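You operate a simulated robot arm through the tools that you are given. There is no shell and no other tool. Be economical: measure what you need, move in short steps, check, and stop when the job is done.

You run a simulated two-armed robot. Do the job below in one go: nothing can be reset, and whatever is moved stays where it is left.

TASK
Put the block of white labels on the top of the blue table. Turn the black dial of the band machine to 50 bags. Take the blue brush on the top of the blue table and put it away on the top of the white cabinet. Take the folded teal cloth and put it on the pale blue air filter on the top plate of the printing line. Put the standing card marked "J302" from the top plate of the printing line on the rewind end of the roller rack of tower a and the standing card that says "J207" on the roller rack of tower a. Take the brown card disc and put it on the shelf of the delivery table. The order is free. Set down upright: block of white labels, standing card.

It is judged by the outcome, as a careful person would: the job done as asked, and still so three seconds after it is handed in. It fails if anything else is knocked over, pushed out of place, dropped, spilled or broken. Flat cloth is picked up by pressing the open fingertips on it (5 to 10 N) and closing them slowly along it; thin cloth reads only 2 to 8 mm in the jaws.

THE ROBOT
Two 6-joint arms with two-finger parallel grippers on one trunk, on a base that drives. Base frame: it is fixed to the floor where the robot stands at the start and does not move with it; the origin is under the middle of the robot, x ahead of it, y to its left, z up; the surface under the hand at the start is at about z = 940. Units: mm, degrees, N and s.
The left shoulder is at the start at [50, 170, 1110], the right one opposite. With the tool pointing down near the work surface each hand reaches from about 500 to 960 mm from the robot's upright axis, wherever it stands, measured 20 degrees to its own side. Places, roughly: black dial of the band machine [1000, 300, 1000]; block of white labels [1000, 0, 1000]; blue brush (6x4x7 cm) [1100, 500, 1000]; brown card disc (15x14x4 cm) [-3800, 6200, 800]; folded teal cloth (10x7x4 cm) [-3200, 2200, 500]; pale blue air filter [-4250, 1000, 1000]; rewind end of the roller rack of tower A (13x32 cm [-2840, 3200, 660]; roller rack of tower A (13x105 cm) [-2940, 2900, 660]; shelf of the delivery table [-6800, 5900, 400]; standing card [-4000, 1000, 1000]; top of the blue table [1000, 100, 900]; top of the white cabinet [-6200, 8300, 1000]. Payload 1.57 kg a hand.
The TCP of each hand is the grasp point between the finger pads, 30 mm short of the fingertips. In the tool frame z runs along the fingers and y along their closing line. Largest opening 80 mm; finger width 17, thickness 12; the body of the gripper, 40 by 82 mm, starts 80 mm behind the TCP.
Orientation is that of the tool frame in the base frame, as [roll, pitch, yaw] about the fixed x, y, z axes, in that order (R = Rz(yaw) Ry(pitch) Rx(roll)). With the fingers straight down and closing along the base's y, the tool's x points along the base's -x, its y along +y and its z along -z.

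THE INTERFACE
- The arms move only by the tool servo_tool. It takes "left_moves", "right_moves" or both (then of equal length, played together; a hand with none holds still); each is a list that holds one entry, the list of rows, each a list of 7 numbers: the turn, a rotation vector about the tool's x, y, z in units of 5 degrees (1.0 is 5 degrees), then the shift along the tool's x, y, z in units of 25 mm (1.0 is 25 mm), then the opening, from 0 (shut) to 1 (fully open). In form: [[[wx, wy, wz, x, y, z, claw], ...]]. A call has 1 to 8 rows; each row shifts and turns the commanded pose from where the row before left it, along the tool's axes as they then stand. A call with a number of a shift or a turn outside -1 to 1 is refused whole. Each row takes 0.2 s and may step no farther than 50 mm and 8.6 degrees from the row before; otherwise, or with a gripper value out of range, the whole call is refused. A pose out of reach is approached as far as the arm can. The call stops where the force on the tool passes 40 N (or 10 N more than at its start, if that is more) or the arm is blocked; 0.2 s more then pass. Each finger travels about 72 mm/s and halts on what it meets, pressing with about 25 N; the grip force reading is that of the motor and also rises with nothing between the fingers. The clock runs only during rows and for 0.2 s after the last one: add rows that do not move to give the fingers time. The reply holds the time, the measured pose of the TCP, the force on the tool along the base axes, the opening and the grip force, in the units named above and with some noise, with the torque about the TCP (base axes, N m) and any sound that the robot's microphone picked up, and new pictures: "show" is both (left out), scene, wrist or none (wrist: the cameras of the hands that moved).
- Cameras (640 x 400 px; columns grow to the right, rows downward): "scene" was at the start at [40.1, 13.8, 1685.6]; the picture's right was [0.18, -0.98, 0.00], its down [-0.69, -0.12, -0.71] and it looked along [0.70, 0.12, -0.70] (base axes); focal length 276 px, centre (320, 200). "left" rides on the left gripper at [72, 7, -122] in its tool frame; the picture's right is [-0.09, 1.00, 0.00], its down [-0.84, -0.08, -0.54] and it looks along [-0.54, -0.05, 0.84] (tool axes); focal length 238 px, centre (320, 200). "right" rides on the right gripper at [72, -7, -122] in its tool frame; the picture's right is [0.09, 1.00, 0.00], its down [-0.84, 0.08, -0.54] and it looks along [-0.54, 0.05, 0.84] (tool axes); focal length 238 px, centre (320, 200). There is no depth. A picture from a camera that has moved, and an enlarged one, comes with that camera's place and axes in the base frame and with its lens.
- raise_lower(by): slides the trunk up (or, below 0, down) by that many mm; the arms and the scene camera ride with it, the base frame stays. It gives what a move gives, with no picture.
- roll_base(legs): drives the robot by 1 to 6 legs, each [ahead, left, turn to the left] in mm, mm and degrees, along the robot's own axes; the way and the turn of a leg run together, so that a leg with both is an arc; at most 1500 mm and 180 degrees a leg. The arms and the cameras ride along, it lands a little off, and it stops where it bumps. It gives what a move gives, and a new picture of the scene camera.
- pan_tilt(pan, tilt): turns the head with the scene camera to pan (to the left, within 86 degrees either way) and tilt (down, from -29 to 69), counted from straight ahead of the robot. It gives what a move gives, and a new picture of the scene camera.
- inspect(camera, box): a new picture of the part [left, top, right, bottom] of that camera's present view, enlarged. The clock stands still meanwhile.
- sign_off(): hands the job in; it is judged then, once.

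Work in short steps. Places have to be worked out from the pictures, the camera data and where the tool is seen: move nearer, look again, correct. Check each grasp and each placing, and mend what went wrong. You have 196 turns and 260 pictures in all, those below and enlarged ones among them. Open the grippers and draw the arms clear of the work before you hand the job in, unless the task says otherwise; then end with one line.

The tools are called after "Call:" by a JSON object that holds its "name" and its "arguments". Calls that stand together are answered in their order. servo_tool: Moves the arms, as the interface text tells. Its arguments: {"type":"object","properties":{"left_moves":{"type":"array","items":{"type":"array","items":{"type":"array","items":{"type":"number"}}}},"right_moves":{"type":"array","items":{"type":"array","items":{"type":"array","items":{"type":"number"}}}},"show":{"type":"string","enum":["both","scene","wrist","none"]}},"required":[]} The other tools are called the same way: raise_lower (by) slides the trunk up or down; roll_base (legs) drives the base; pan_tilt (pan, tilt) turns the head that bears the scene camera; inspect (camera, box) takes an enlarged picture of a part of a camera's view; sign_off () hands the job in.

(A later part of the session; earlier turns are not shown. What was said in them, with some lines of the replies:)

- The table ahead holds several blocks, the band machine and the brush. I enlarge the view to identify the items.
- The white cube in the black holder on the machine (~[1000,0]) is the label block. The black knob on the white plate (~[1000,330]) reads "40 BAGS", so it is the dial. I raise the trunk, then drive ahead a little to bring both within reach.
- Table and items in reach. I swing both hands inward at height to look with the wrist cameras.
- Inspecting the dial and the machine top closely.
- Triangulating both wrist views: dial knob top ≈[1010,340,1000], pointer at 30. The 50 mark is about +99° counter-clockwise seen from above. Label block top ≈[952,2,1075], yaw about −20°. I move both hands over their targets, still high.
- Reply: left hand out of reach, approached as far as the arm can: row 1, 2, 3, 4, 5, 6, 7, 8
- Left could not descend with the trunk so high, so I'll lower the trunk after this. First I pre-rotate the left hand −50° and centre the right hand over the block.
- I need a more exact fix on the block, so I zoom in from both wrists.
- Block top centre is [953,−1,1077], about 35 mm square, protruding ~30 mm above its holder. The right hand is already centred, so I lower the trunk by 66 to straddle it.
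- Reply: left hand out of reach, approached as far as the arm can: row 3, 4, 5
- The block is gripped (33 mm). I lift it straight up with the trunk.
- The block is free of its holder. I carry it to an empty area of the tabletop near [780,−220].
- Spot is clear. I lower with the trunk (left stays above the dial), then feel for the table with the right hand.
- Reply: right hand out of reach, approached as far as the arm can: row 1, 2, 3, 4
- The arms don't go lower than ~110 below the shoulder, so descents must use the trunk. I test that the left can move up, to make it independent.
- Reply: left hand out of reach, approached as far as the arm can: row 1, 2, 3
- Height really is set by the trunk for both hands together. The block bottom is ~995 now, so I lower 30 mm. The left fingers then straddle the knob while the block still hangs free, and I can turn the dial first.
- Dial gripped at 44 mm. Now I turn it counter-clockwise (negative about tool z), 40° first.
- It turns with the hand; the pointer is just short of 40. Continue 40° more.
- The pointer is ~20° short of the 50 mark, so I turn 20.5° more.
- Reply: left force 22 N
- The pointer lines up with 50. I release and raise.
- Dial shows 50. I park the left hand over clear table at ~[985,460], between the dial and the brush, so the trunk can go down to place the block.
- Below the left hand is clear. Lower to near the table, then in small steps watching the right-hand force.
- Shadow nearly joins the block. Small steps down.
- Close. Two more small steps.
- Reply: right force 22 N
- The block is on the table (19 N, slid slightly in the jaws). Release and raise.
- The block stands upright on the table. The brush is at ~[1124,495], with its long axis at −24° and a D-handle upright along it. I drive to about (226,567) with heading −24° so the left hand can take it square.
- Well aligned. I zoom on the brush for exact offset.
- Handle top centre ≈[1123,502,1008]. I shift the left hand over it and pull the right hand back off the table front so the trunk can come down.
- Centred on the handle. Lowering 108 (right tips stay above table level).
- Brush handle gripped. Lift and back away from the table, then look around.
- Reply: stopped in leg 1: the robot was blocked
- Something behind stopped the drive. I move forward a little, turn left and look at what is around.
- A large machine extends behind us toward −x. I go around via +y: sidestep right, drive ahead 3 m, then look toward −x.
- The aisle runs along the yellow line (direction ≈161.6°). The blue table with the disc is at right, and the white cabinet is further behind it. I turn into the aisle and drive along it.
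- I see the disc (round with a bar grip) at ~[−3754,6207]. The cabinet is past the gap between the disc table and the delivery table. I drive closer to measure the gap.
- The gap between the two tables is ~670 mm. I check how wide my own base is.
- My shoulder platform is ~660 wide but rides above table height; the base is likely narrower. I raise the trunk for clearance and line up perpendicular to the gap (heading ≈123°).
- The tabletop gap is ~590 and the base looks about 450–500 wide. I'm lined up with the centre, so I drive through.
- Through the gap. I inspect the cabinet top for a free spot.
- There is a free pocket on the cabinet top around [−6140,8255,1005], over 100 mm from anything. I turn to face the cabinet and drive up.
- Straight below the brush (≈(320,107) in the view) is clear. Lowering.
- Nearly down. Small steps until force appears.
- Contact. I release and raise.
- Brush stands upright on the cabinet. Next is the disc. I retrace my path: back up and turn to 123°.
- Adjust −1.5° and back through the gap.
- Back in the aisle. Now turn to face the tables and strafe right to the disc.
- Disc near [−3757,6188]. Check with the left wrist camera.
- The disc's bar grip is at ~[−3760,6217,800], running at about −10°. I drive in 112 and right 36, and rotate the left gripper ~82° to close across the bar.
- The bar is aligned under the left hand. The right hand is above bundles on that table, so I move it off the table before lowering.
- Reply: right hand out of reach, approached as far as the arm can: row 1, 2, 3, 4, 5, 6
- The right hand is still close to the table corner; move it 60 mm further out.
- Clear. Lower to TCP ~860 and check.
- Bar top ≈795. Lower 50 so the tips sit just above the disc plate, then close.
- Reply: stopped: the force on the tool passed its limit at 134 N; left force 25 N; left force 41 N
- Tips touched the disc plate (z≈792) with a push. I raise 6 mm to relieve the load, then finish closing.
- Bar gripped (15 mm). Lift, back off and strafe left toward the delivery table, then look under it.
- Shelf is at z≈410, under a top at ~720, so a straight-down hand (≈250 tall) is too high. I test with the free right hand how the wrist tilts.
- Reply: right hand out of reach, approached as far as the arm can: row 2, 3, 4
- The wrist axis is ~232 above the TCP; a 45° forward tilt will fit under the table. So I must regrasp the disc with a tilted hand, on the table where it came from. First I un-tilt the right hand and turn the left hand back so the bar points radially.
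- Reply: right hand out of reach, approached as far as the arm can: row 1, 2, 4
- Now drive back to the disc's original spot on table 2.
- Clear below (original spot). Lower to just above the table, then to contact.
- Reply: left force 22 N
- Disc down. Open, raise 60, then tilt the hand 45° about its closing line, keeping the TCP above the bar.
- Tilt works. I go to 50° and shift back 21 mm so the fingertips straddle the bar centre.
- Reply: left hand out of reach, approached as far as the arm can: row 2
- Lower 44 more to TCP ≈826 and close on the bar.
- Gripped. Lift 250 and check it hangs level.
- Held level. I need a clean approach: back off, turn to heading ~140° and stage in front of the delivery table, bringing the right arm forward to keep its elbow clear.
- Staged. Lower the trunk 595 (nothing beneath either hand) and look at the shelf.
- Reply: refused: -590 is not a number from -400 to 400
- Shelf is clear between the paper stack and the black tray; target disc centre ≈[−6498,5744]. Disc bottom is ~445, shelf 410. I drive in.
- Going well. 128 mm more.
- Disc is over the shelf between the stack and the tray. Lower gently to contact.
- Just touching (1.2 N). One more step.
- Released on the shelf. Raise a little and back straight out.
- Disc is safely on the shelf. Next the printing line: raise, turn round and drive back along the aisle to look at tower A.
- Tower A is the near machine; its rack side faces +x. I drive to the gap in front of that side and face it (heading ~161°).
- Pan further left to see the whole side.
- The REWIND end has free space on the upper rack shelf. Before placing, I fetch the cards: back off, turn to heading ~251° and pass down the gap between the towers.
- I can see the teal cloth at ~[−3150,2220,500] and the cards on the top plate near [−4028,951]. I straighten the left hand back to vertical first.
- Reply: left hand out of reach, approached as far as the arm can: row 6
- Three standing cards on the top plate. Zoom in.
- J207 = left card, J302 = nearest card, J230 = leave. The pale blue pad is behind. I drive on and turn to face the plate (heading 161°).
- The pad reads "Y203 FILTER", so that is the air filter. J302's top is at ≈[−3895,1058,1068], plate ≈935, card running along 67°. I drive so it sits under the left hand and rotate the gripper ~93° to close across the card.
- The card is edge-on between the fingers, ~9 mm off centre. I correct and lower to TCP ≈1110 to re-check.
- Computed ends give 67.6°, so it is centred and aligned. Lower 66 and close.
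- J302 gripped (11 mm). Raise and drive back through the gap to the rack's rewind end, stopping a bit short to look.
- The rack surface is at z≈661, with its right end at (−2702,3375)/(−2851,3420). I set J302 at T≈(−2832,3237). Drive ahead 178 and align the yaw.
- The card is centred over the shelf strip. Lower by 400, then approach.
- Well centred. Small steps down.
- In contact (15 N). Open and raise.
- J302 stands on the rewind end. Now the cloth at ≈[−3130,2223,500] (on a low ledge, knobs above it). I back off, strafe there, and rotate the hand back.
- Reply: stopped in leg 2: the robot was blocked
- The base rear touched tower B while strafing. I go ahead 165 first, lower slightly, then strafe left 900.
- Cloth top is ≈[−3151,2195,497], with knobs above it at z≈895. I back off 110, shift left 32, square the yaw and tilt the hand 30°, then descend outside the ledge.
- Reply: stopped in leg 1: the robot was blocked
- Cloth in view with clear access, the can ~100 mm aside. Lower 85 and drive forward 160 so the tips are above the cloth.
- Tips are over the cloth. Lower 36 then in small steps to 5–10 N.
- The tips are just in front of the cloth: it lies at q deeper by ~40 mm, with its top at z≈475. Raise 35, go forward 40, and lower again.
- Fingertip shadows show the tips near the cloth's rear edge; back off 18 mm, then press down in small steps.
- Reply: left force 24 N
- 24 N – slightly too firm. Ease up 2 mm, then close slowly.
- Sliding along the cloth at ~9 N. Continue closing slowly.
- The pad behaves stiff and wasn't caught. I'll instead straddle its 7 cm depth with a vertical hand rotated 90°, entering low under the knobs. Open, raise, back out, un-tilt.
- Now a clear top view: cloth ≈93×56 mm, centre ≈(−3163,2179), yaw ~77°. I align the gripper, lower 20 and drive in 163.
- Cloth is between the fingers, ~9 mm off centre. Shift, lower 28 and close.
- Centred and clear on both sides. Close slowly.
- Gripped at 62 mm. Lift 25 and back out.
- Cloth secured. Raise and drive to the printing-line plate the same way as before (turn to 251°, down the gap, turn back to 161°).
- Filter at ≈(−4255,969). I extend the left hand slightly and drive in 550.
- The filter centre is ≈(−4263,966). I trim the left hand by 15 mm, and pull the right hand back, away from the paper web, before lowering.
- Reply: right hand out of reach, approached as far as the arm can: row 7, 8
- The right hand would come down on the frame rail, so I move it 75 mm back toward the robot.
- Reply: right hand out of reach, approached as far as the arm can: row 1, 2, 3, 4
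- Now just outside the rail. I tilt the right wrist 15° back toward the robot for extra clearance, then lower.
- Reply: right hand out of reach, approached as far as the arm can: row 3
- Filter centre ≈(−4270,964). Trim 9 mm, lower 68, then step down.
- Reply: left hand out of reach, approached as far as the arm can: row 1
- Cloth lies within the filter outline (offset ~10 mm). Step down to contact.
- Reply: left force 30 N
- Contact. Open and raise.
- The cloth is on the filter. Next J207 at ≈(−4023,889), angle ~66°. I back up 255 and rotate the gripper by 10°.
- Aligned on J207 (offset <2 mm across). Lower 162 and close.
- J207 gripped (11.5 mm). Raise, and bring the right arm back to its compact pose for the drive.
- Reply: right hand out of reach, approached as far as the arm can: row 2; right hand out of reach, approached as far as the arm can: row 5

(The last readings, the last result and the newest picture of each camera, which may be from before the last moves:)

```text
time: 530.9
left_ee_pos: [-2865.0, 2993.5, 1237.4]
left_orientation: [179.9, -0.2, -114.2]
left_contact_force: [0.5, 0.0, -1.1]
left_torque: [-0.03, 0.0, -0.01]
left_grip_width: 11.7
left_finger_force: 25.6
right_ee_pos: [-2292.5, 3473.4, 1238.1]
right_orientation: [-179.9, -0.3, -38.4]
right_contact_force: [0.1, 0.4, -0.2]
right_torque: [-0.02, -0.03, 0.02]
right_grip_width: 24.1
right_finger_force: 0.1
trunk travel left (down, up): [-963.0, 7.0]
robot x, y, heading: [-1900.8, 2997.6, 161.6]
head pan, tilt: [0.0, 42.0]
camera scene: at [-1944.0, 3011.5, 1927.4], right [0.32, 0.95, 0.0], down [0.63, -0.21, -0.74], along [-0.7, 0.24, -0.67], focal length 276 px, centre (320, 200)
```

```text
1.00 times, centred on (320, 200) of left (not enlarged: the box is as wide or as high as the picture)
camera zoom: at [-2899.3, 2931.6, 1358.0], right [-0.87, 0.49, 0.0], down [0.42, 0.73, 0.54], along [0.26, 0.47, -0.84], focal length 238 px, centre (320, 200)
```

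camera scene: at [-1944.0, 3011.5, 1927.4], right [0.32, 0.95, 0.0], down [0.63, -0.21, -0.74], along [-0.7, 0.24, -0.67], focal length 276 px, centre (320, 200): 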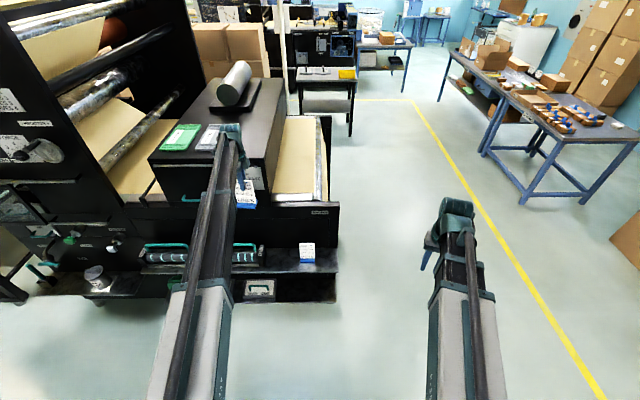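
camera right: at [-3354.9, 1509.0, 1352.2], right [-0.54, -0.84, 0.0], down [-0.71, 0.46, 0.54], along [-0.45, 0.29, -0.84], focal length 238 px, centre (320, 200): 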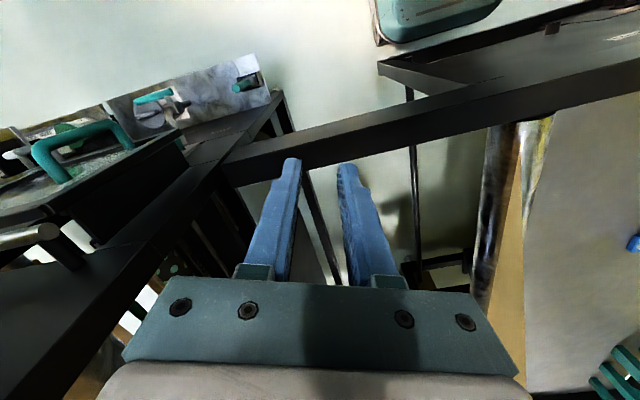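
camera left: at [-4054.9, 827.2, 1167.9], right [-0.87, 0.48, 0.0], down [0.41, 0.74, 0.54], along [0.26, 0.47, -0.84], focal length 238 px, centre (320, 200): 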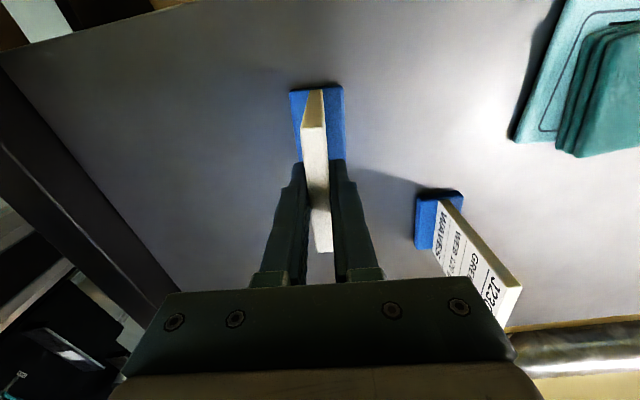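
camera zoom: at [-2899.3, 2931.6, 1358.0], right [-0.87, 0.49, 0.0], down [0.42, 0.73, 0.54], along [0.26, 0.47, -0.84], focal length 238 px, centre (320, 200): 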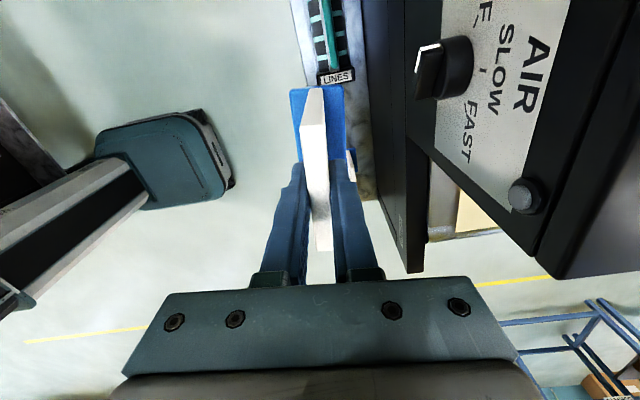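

The LINES bracket ends ~395 mm from the rack's right end; J302 is at 170. I place J207 at ~308 from the end, T≈(−2866,3104). Move right 104, ahead 34, align yaw.

Call:
{"name": "roll_base", "arguments": {"legs": [[34, -104, 0]]}}

Call:
{"name": "servo_tool", "arguments": {"left_moves": [[[0, 0, -1, 0, 0, 0, 0], [0, 0, 0, 0, 0, 0, 0]]], "show": "wrist"}}

```text
time: 532.0
left_ee_pos: [-2864.3, 3104.6, 1237.1]
left_orientation: [179.8, -0.1, -114.2]
left_contact_force: [-0.1, -0.1, -0.8]
left_torque: [-0.06, -0.02, -0.02]
left_grip_width: 11.3
left_finger_force: 24.8
right_ee_pos: [-2291.2, 3584.0, 1237.6]
right_orientation: [-180.0, -0.5, -38.5]
right_contact_force: [0.2, 0.3, -0.7]
right_torque: [-0.04, 0.01, -0.02]
right_grip_width: 24.0
right_finger_force: 0.0
trunk travel left (down, up): [-963.0, 7.0]
robot x, y, heading: [-1903.4, 3104.3, 161.5]
head pan, tilt: [0.0, 42.0]
camera scene: at [-1943.5, 3122.8, 1927.4], right [0.32, 0.95, 0.0], down [0.63, -0.21, -0.74], along [-0.7, 0.23, -0.67], focal length 276 px, centre (320, 200)
```

scene: 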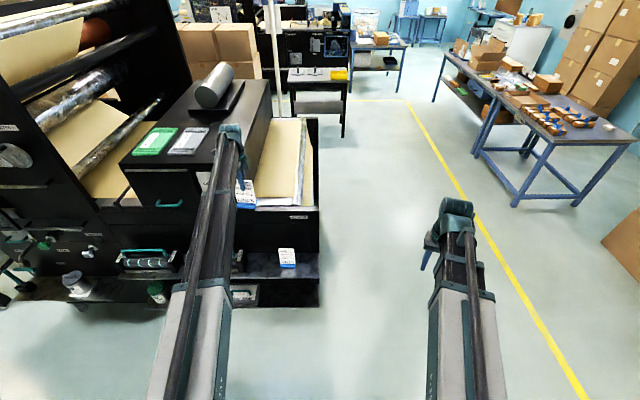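

```text
time: 532.6
left_ee_pos: [-2863.4, 3102.4, 1237.0]
left_orientation: [179.9, -0.2, -109.0]
left_contact_force: [-0.4, -0.2, -0.8]
left_torque: [0.01, -0.03, 0.03]
left_grip_width: 11.6
left_finger_force: 24.6
right_ee_pos: [-2291.0, 3583.5, 1236.9]
right_orientation: [179.9, -0.3, -38.4]
right_contact_force: [-0.2, 0.1, 0.1]
right_torque: [-0.02, -0.05, -0.01]
right_grip_width: 23.9
right_finger_force: 0.0
trunk travel left (down, up): [-963.0, 7.0]
robot x, y, heading: [-1905.2, 3104.3, 161.5]
head pan, tilt: [0.0, 42.0]
camera left: at [-2892.9, 3037.9, 1357.9], right [-0.91, 0.41, 0.0], down [0.35, 0.77, 0.54], along [0.22, 0.49, -0.84], focal length 238 px, centre (320, 200)
```

left: 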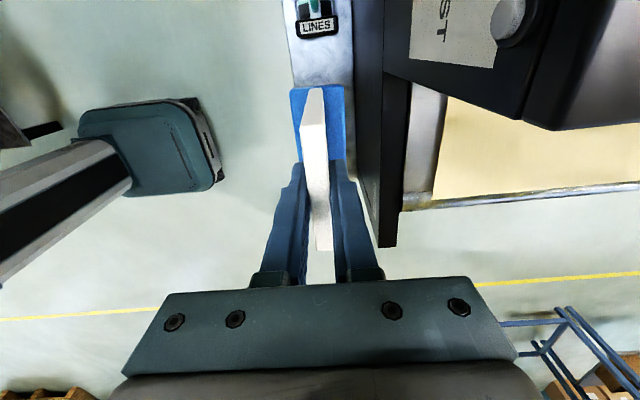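

Centred on the shelf strip, clear of the bracket and J302. Lower.

Call:
{"name": "raise_lower", "arguments": {"by": -400}}

Call:
{"name": "raise_lower", "arguments": {"by": -40}}

Call:
{"name": "inspect", "arguments": {"camera": "left", "box": [80, 0, 560, 300]}}

```text
time: 536.5
left_ee_pos: [-2863.9, 3103.1, 837.4]
left_orientation: [179.8, -0.1, -109.1]
left_contact_force: [0.1, 0.1, -0.6]
left_torque: [0.01, 0.0, 0.0]
left_grip_width: 11.4
left_finger_force: 24.9
right_ee_pos: [-2291.9, 3583.0, 836.2]
right_orientation: [180.0, -0.3, -38.5]
right_contact_force: [0.3, 0.5, -0.6]
right_torque: [0.01, -0.03, 0.01]
right_grip_width: 24.0
right_finger_force: 0.1
trunk travel left (down, up): [-563.0, 407.0]
robot x, y, heading: [-1897.9, 3109.0, 161.6]
head pan, tilt: [0.0, 42.0]
```

```text
time: 537.3
left_ee_pos: [-2863.4, 3102.6, 797.9]
left_orientation: [179.8, -0.1, -109.2]
left_contact_force: [-1.0, -0.2, -1.3]
left_torque: [0.04, -0.02, 0.01]
left_grip_width: 11.6
left_finger_force: 25.0
right_ee_pos: [-2291.2, 3583.6, 798.1]
right_orientation: [-179.9, -0.4, -38.5]
right_contact_force: [-0.1, 0.4, 0.1]
right_torque: [-0.01, 0.01, 0.02]
right_grip_width: 23.9
right_finger_force: 0.1
trunk travel left (down, up): [-523.0, 447.0]
robot x, y, heading: [-1901.7, 3107.5, 161.3]
head pan, tilt: [0.0, 42.0]
```

```text
1.33 times, centred on (320, 150) of left
camera zoom: at [-2892.8, 3037.8, 918.0], right [-0.91, 0.41, 0.0], down [0.35, 0.77, 0.54], along [0.22, 0.49, -0.84], focal length 318 px, centre (320, 267)
```

zoom: 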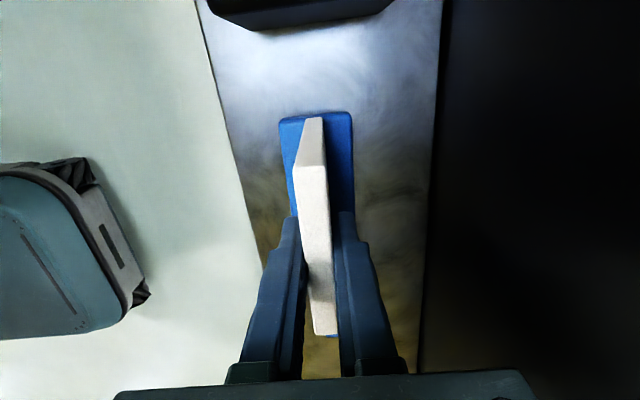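

Good position. Small steps to contact.

Call:
{"name": "raise_lower", "arguments": {"by": -12}}

Call:
{"name": "raise_lower", "arguments": {"by": -4}}

Call:
{"name": "raise_lower", "arguments": {"by": -4}}

```text
time: 537.9
left_ee_pos: [-2863.1, 3102.9, 786.0]
left_orientation: [179.9, -0.1, -109.3]
left_contact_force: [0.4, -0.9, -1.0]
left_torque: [0.04, 0.04, -0.01]
left_grip_width: 11.2
left_finger_force: 25.1
right_ee_pos: [-2291.4, 3582.4, 786.4]
right_orientation: [-179.9, -0.3, -38.4]
right_contact_force: [-0.4, 0.0, -0.1]
right_torque: [-0.04, 0.01, 0.03]
right_grip_width: 24.1
right_finger_force: 0.0
trunk travel left (down, up): [-511.0, 459.0]
robot x, y, heading: [-1906.5, 3102.7, 161.7]
head pan, tilt: [0.0, 42.0]
```

```text
time: 538.4
left_ee_pos: [-2864.5, 3102.5, 781.6]
left_orientation: [179.7, -0.1, -109.2]
left_contact_force: [-1.4, -0.3, 6.4]
left_torque: [-0.05, 0.02, -0.03]
left_grip_width: 11.6
left_finger_force: 25.2
right_ee_pos: [-2291.8, 3583.3, 781.6]
right_orientation: [179.9, -0.2, -38.6]
right_contact_force: [0.4, -0.2, 0.7]
right_torque: [0.03, 0.03, 0.03]
right_grip_width: 24.1
right_finger_force: 0.0
trunk travel left (down, up): [-507.0, 463.0]
robot x, y, heading: [-1901.5, 3106.1, 161.3]
head pan, tilt: [0.0, 42.0]
```

```text
time: 539.0
left_ee_pos: [-2863.7, 3102.4, 778.2]
left_orientation: [179.6, -0.1, -109.1]
left_contact_force: [-3.9, 2.2, 14.8]
left_torque: [-0.02, 0.07, 0.01]
left_grip_width: 11.5
left_finger_force: 25.1
right_ee_pos: [-2290.6, 3582.7, 778.2]
right_orientation: [-179.9, -0.3, -38.5]
right_contact_force: [0.6, -0.2, -0.4]
right_torque: [0.0, -0.01, 0.02]
right_grip_width: 24.0
right_finger_force: 0.1
trunk travel left (down, up): [-503.0, 467.0]
robot x, y, heading: [-1899.7, 3107.8, 161.4]
head pan, tilt: [0.0, 42.0]
```

In contact. Release and raise, then inspect.

Call:
{"name": "servo_tool", "arguments": {"left_moves": [[[0, 0, 0, 0, 0, 0, 0.2], [0, 0, 0, 0, 0, 0, 0.3], [0, 0, 0, 0, 0, 0, 0.5], [0, 0, 0, 0, 0, 0, 0.7], [0, 0, 0, 0, 0, 0, 0.7]]], "show": "none"}}

Call:
{"name": "raise_lower", "arguments": {"by": 350}}

Call:
{"name": "roll_base", "arguments": {"legs": [[-60, -300, 0], [0, -500, 0]]}}

Call:
{"name": "pan_tilt", "arguments": {"pan": 40, "tilt": 40}}

```text
time: 540.2
left_ee_pos: [-2864.4, 3102.5, 777.5]
left_orientation: [179.8, -0.1, -109.2]
left_contact_force: [1.0, 0.2, 0.0]
left_torque: [-0.03, 0.0, 0.01]
left_grip_width: 55.8
left_finger_force: 0.2
right_ee_pos: [-2291.2, 3581.7, 777.5]
right_orientation: [-180.0, -0.3, -38.4]
right_contact_force: [-0.4, -0.5, -0.2]
right_torque: [0.0, 0.02, -0.01]
right_grip_width: 24.2
right_finger_force: 0.1
trunk travel left (down, up): [-503.0, 467.0]
robot x, y, heading: [-1904.5, 3107.7, 161.4]
head pan, tilt: [0.0, 42.0]
```

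```text
time: 543.6
left_ee_pos: [-2863.9, 3103.4, 1128.4]
left_orientation: [179.7, 0.0, -109.3]
left_contact_force: [-0.2, 0.2, -0.5]
left_torque: [0.02, 0.02, 0.0]
left_grip_width: 56.1
left_finger_force: 0.0
right_ee_pos: [-2290.6, 3582.8, 1127.1]
right_orientation: [-179.9, -0.2, -38.5]
right_contact_force: [0.1, -0.4, 0.0]
right_torque: [-0.01, -0.01, -0.04]
right_grip_width: 24.0
right_finger_force: 0.1
trunk travel left (down, up): [-853.0, 117.0]
robot x, y, heading: [-1901.9, 3107.5, 161.5]
head pan, tilt: [0.0, 42.0]
```

```text
time: 548.2
left_ee_pos: [-2553.3, 3842.1, 1127.6]
left_orientation: [179.7, -0.3, -109.1]
left_contact_force: [0.0, 0.2, -0.1]
left_torque: [-0.04, -0.02, -0.03]
left_grip_width: 55.9
left_finger_force: 0.0
right_ee_pos: [-1981.4, 4323.7, 1127.6]
right_orientation: [180.0, -0.3, -38.4]
right_contact_force: [-0.5, -0.4, -0.2]
right_torque: [-0.03, -0.01, 0.0]
right_grip_width: 24.0
right_finger_force: 0.0
trunk travel left (down, up): [-853.0, 117.0]
robot x, y, heading: [-1593.1, 3850.2, 161.4]
head pan, tilt: [0.0, 42.0]
camera scene: at [-1632.5, 3862.2, 1817.4], right [0.32, 0.95, 0.0], down [0.63, -0.21, -0.74], along [-0.71, 0.23, -0.67], focal length 276 px, centre (320, 200)
```

scene: 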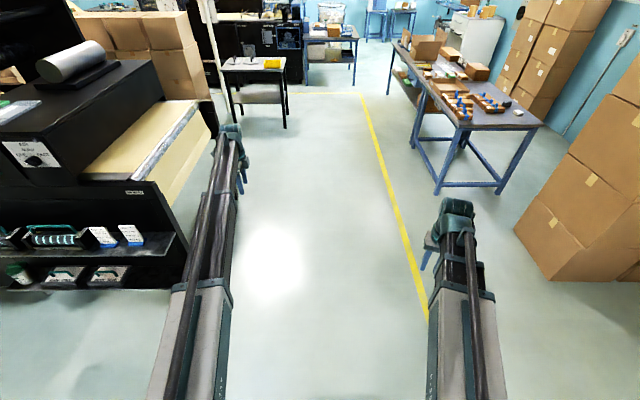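

```text
time: 549.3
left_ee_pos: [-2554.4, 3842.2, 1128.2]
left_orientation: [179.8, -0.1, -109.1]
left_contact_force: [-0.5, -0.4, 0.5]
left_torque: [-0.03, 0.0, -0.03]
left_grip_width: 56.0
left_finger_force: 0.1
right_ee_pos: [-1982.1, 4322.8, 1126.5]
right_orientation: [-180.0, -0.2, -38.4]
right_contact_force: [-0.1, 0.1, -0.4]
right_torque: [0.02, 0.01, 0.01]
right_grip_width: 24.0
right_finger_force: 0.1
trunk travel left (down, up): [-853.0, 117.0]
robot x, y, heading: [-1589.2, 3847.6, 161.7]
head pan, tilt: [40.0, 40.0]
camera scene: at [-1632.6, 3803.6, 1820.3], right [-0.37, 0.93, 0.0], down [0.6, 0.24, -0.77], along [-0.71, -0.28, -0.64], focal length 276 px, centre (320, 200)
```

scene: 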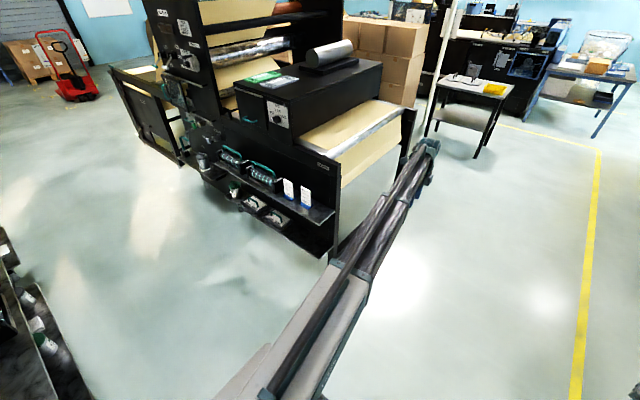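

Check the cards closely, and look at tower B's shelf (bumped lightly earlier).

Call:
{"name": "inspect", "arguments": {"camera": "scene", "box": [200, 130, 350, 250]}}

Call:
{"name": "pan_tilt", "arguments": {"pan": 84, "tilt": 40}}

```text
3.33 times, centred on (275, 190) of scene
camera zoom: at [-1632.6, 3803.6, 1820.3], right [-0.37, 0.93, 0.0], down [0.6, 0.24, -0.77], along [-0.71, -0.28, -0.64], focal length 920 px, centre (470, 233)
```

zoom: 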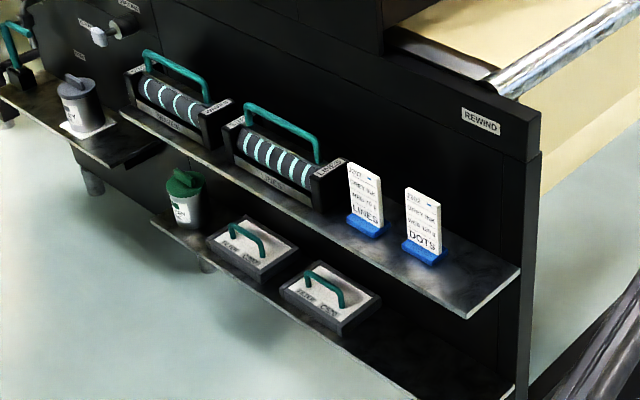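

```text
time: 550.4
left_ee_pos: [-2552.7, 3842.4, 1126.4]
left_orientation: [179.8, -0.1, -109.1]
left_contact_force: [0.4, -0.7, -0.1]
left_torque: [-0.04, -0.03, 0.03]
left_grip_width: 55.7
left_finger_force: 0.1
right_ee_pos: [-1982.4, 4323.1, 1126.9]
right_orientation: [-180.0, -0.3, -38.4]
right_contact_force: [0.2, -0.3, -0.8]
right_torque: [0.0, 0.02, 0.03]
right_grip_width: 24.0
right_finger_force: 0.2
trunk travel left (down, up): [-853.0, 117.0]
robot x, y, heading: [-1591.5, 3847.0, 161.7]
head pan, tilt: [84.0, 40.0]
camera scene: at [-1588.7, 3757.4, 1820.3], right [-0.91, 0.41, 0.0], down [0.27, 0.59, -0.77], along [-0.32, -0.7, -0.64], focal length 276 px, centre (320, 200)
```

scene: 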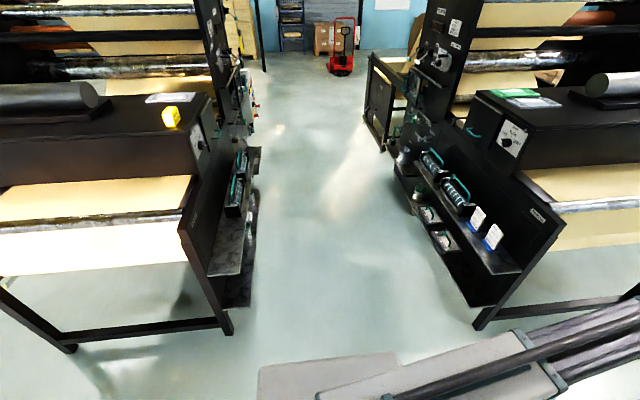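

Both cards stand upright on the rack, and tower B looks undisturbed. Open both grippers, with the arms clear in the aisle, then hand in.

Call:
{"name": "servo_tool", "arguments": {"left_moves": [[[0, 0, 0, 0, 0, 0, 1], [0, 0, 0, 0, 0, 0, 1], [0, 0, 0, 0, 0, 0, 1], [0, 0, 0, 0, 0, 0, 1]]], "right_moves": [[[0, 0, 0, 0, 0, 0, 1], [0, 0, 0, 0, 0, 0, 1], [0, 0, 0, 0, 0, 0, 1], [0, 0, 0, 0, 0, 0, 1]]], "show": "none"}}

Call:
{"name": "sign_off", "arguments": {}}

```text
time: 551.4
left_ee_pos: [-2553.0, 3841.7, 1126.9]
left_orientation: [179.7, -0.1, -109.1]
left_contact_force: [0.1, -0.2, 0.4]
left_torque: [0.01, -0.03, 0.01]
left_grip_width: 79.8
left_finger_force: 0.1
right_ee_pos: [-1981.9, 4324.0, 1127.0]
right_orientation: [180.0, -0.3, -38.4]
right_contact_force: [0.8, -0.5, 0.0]
right_torque: [-0.01, 0.02, -0.04]
right_grip_width: 79.8
right_finger_force: 0.1
trunk travel left (down, up): [-853.0, 117.0]
robot x, y, heading: [-1590.6, 3845.3, 161.7]
head pan, tilt: [84.0, 40.0]
```

```text
The job is handed in.
```

The job is handed in: white label block on the blue table, dial at 50, brush on the white cabinet, cloth on the filter, J302 on the rack's rewind end, J207 on the same rack between J302 and the rollers, and disc on the delivery shelf. The base bumped into things three times while driving (twice in the gap by tower B); nothing looked moved there afterwards, but I did not check what stopped it the first time.
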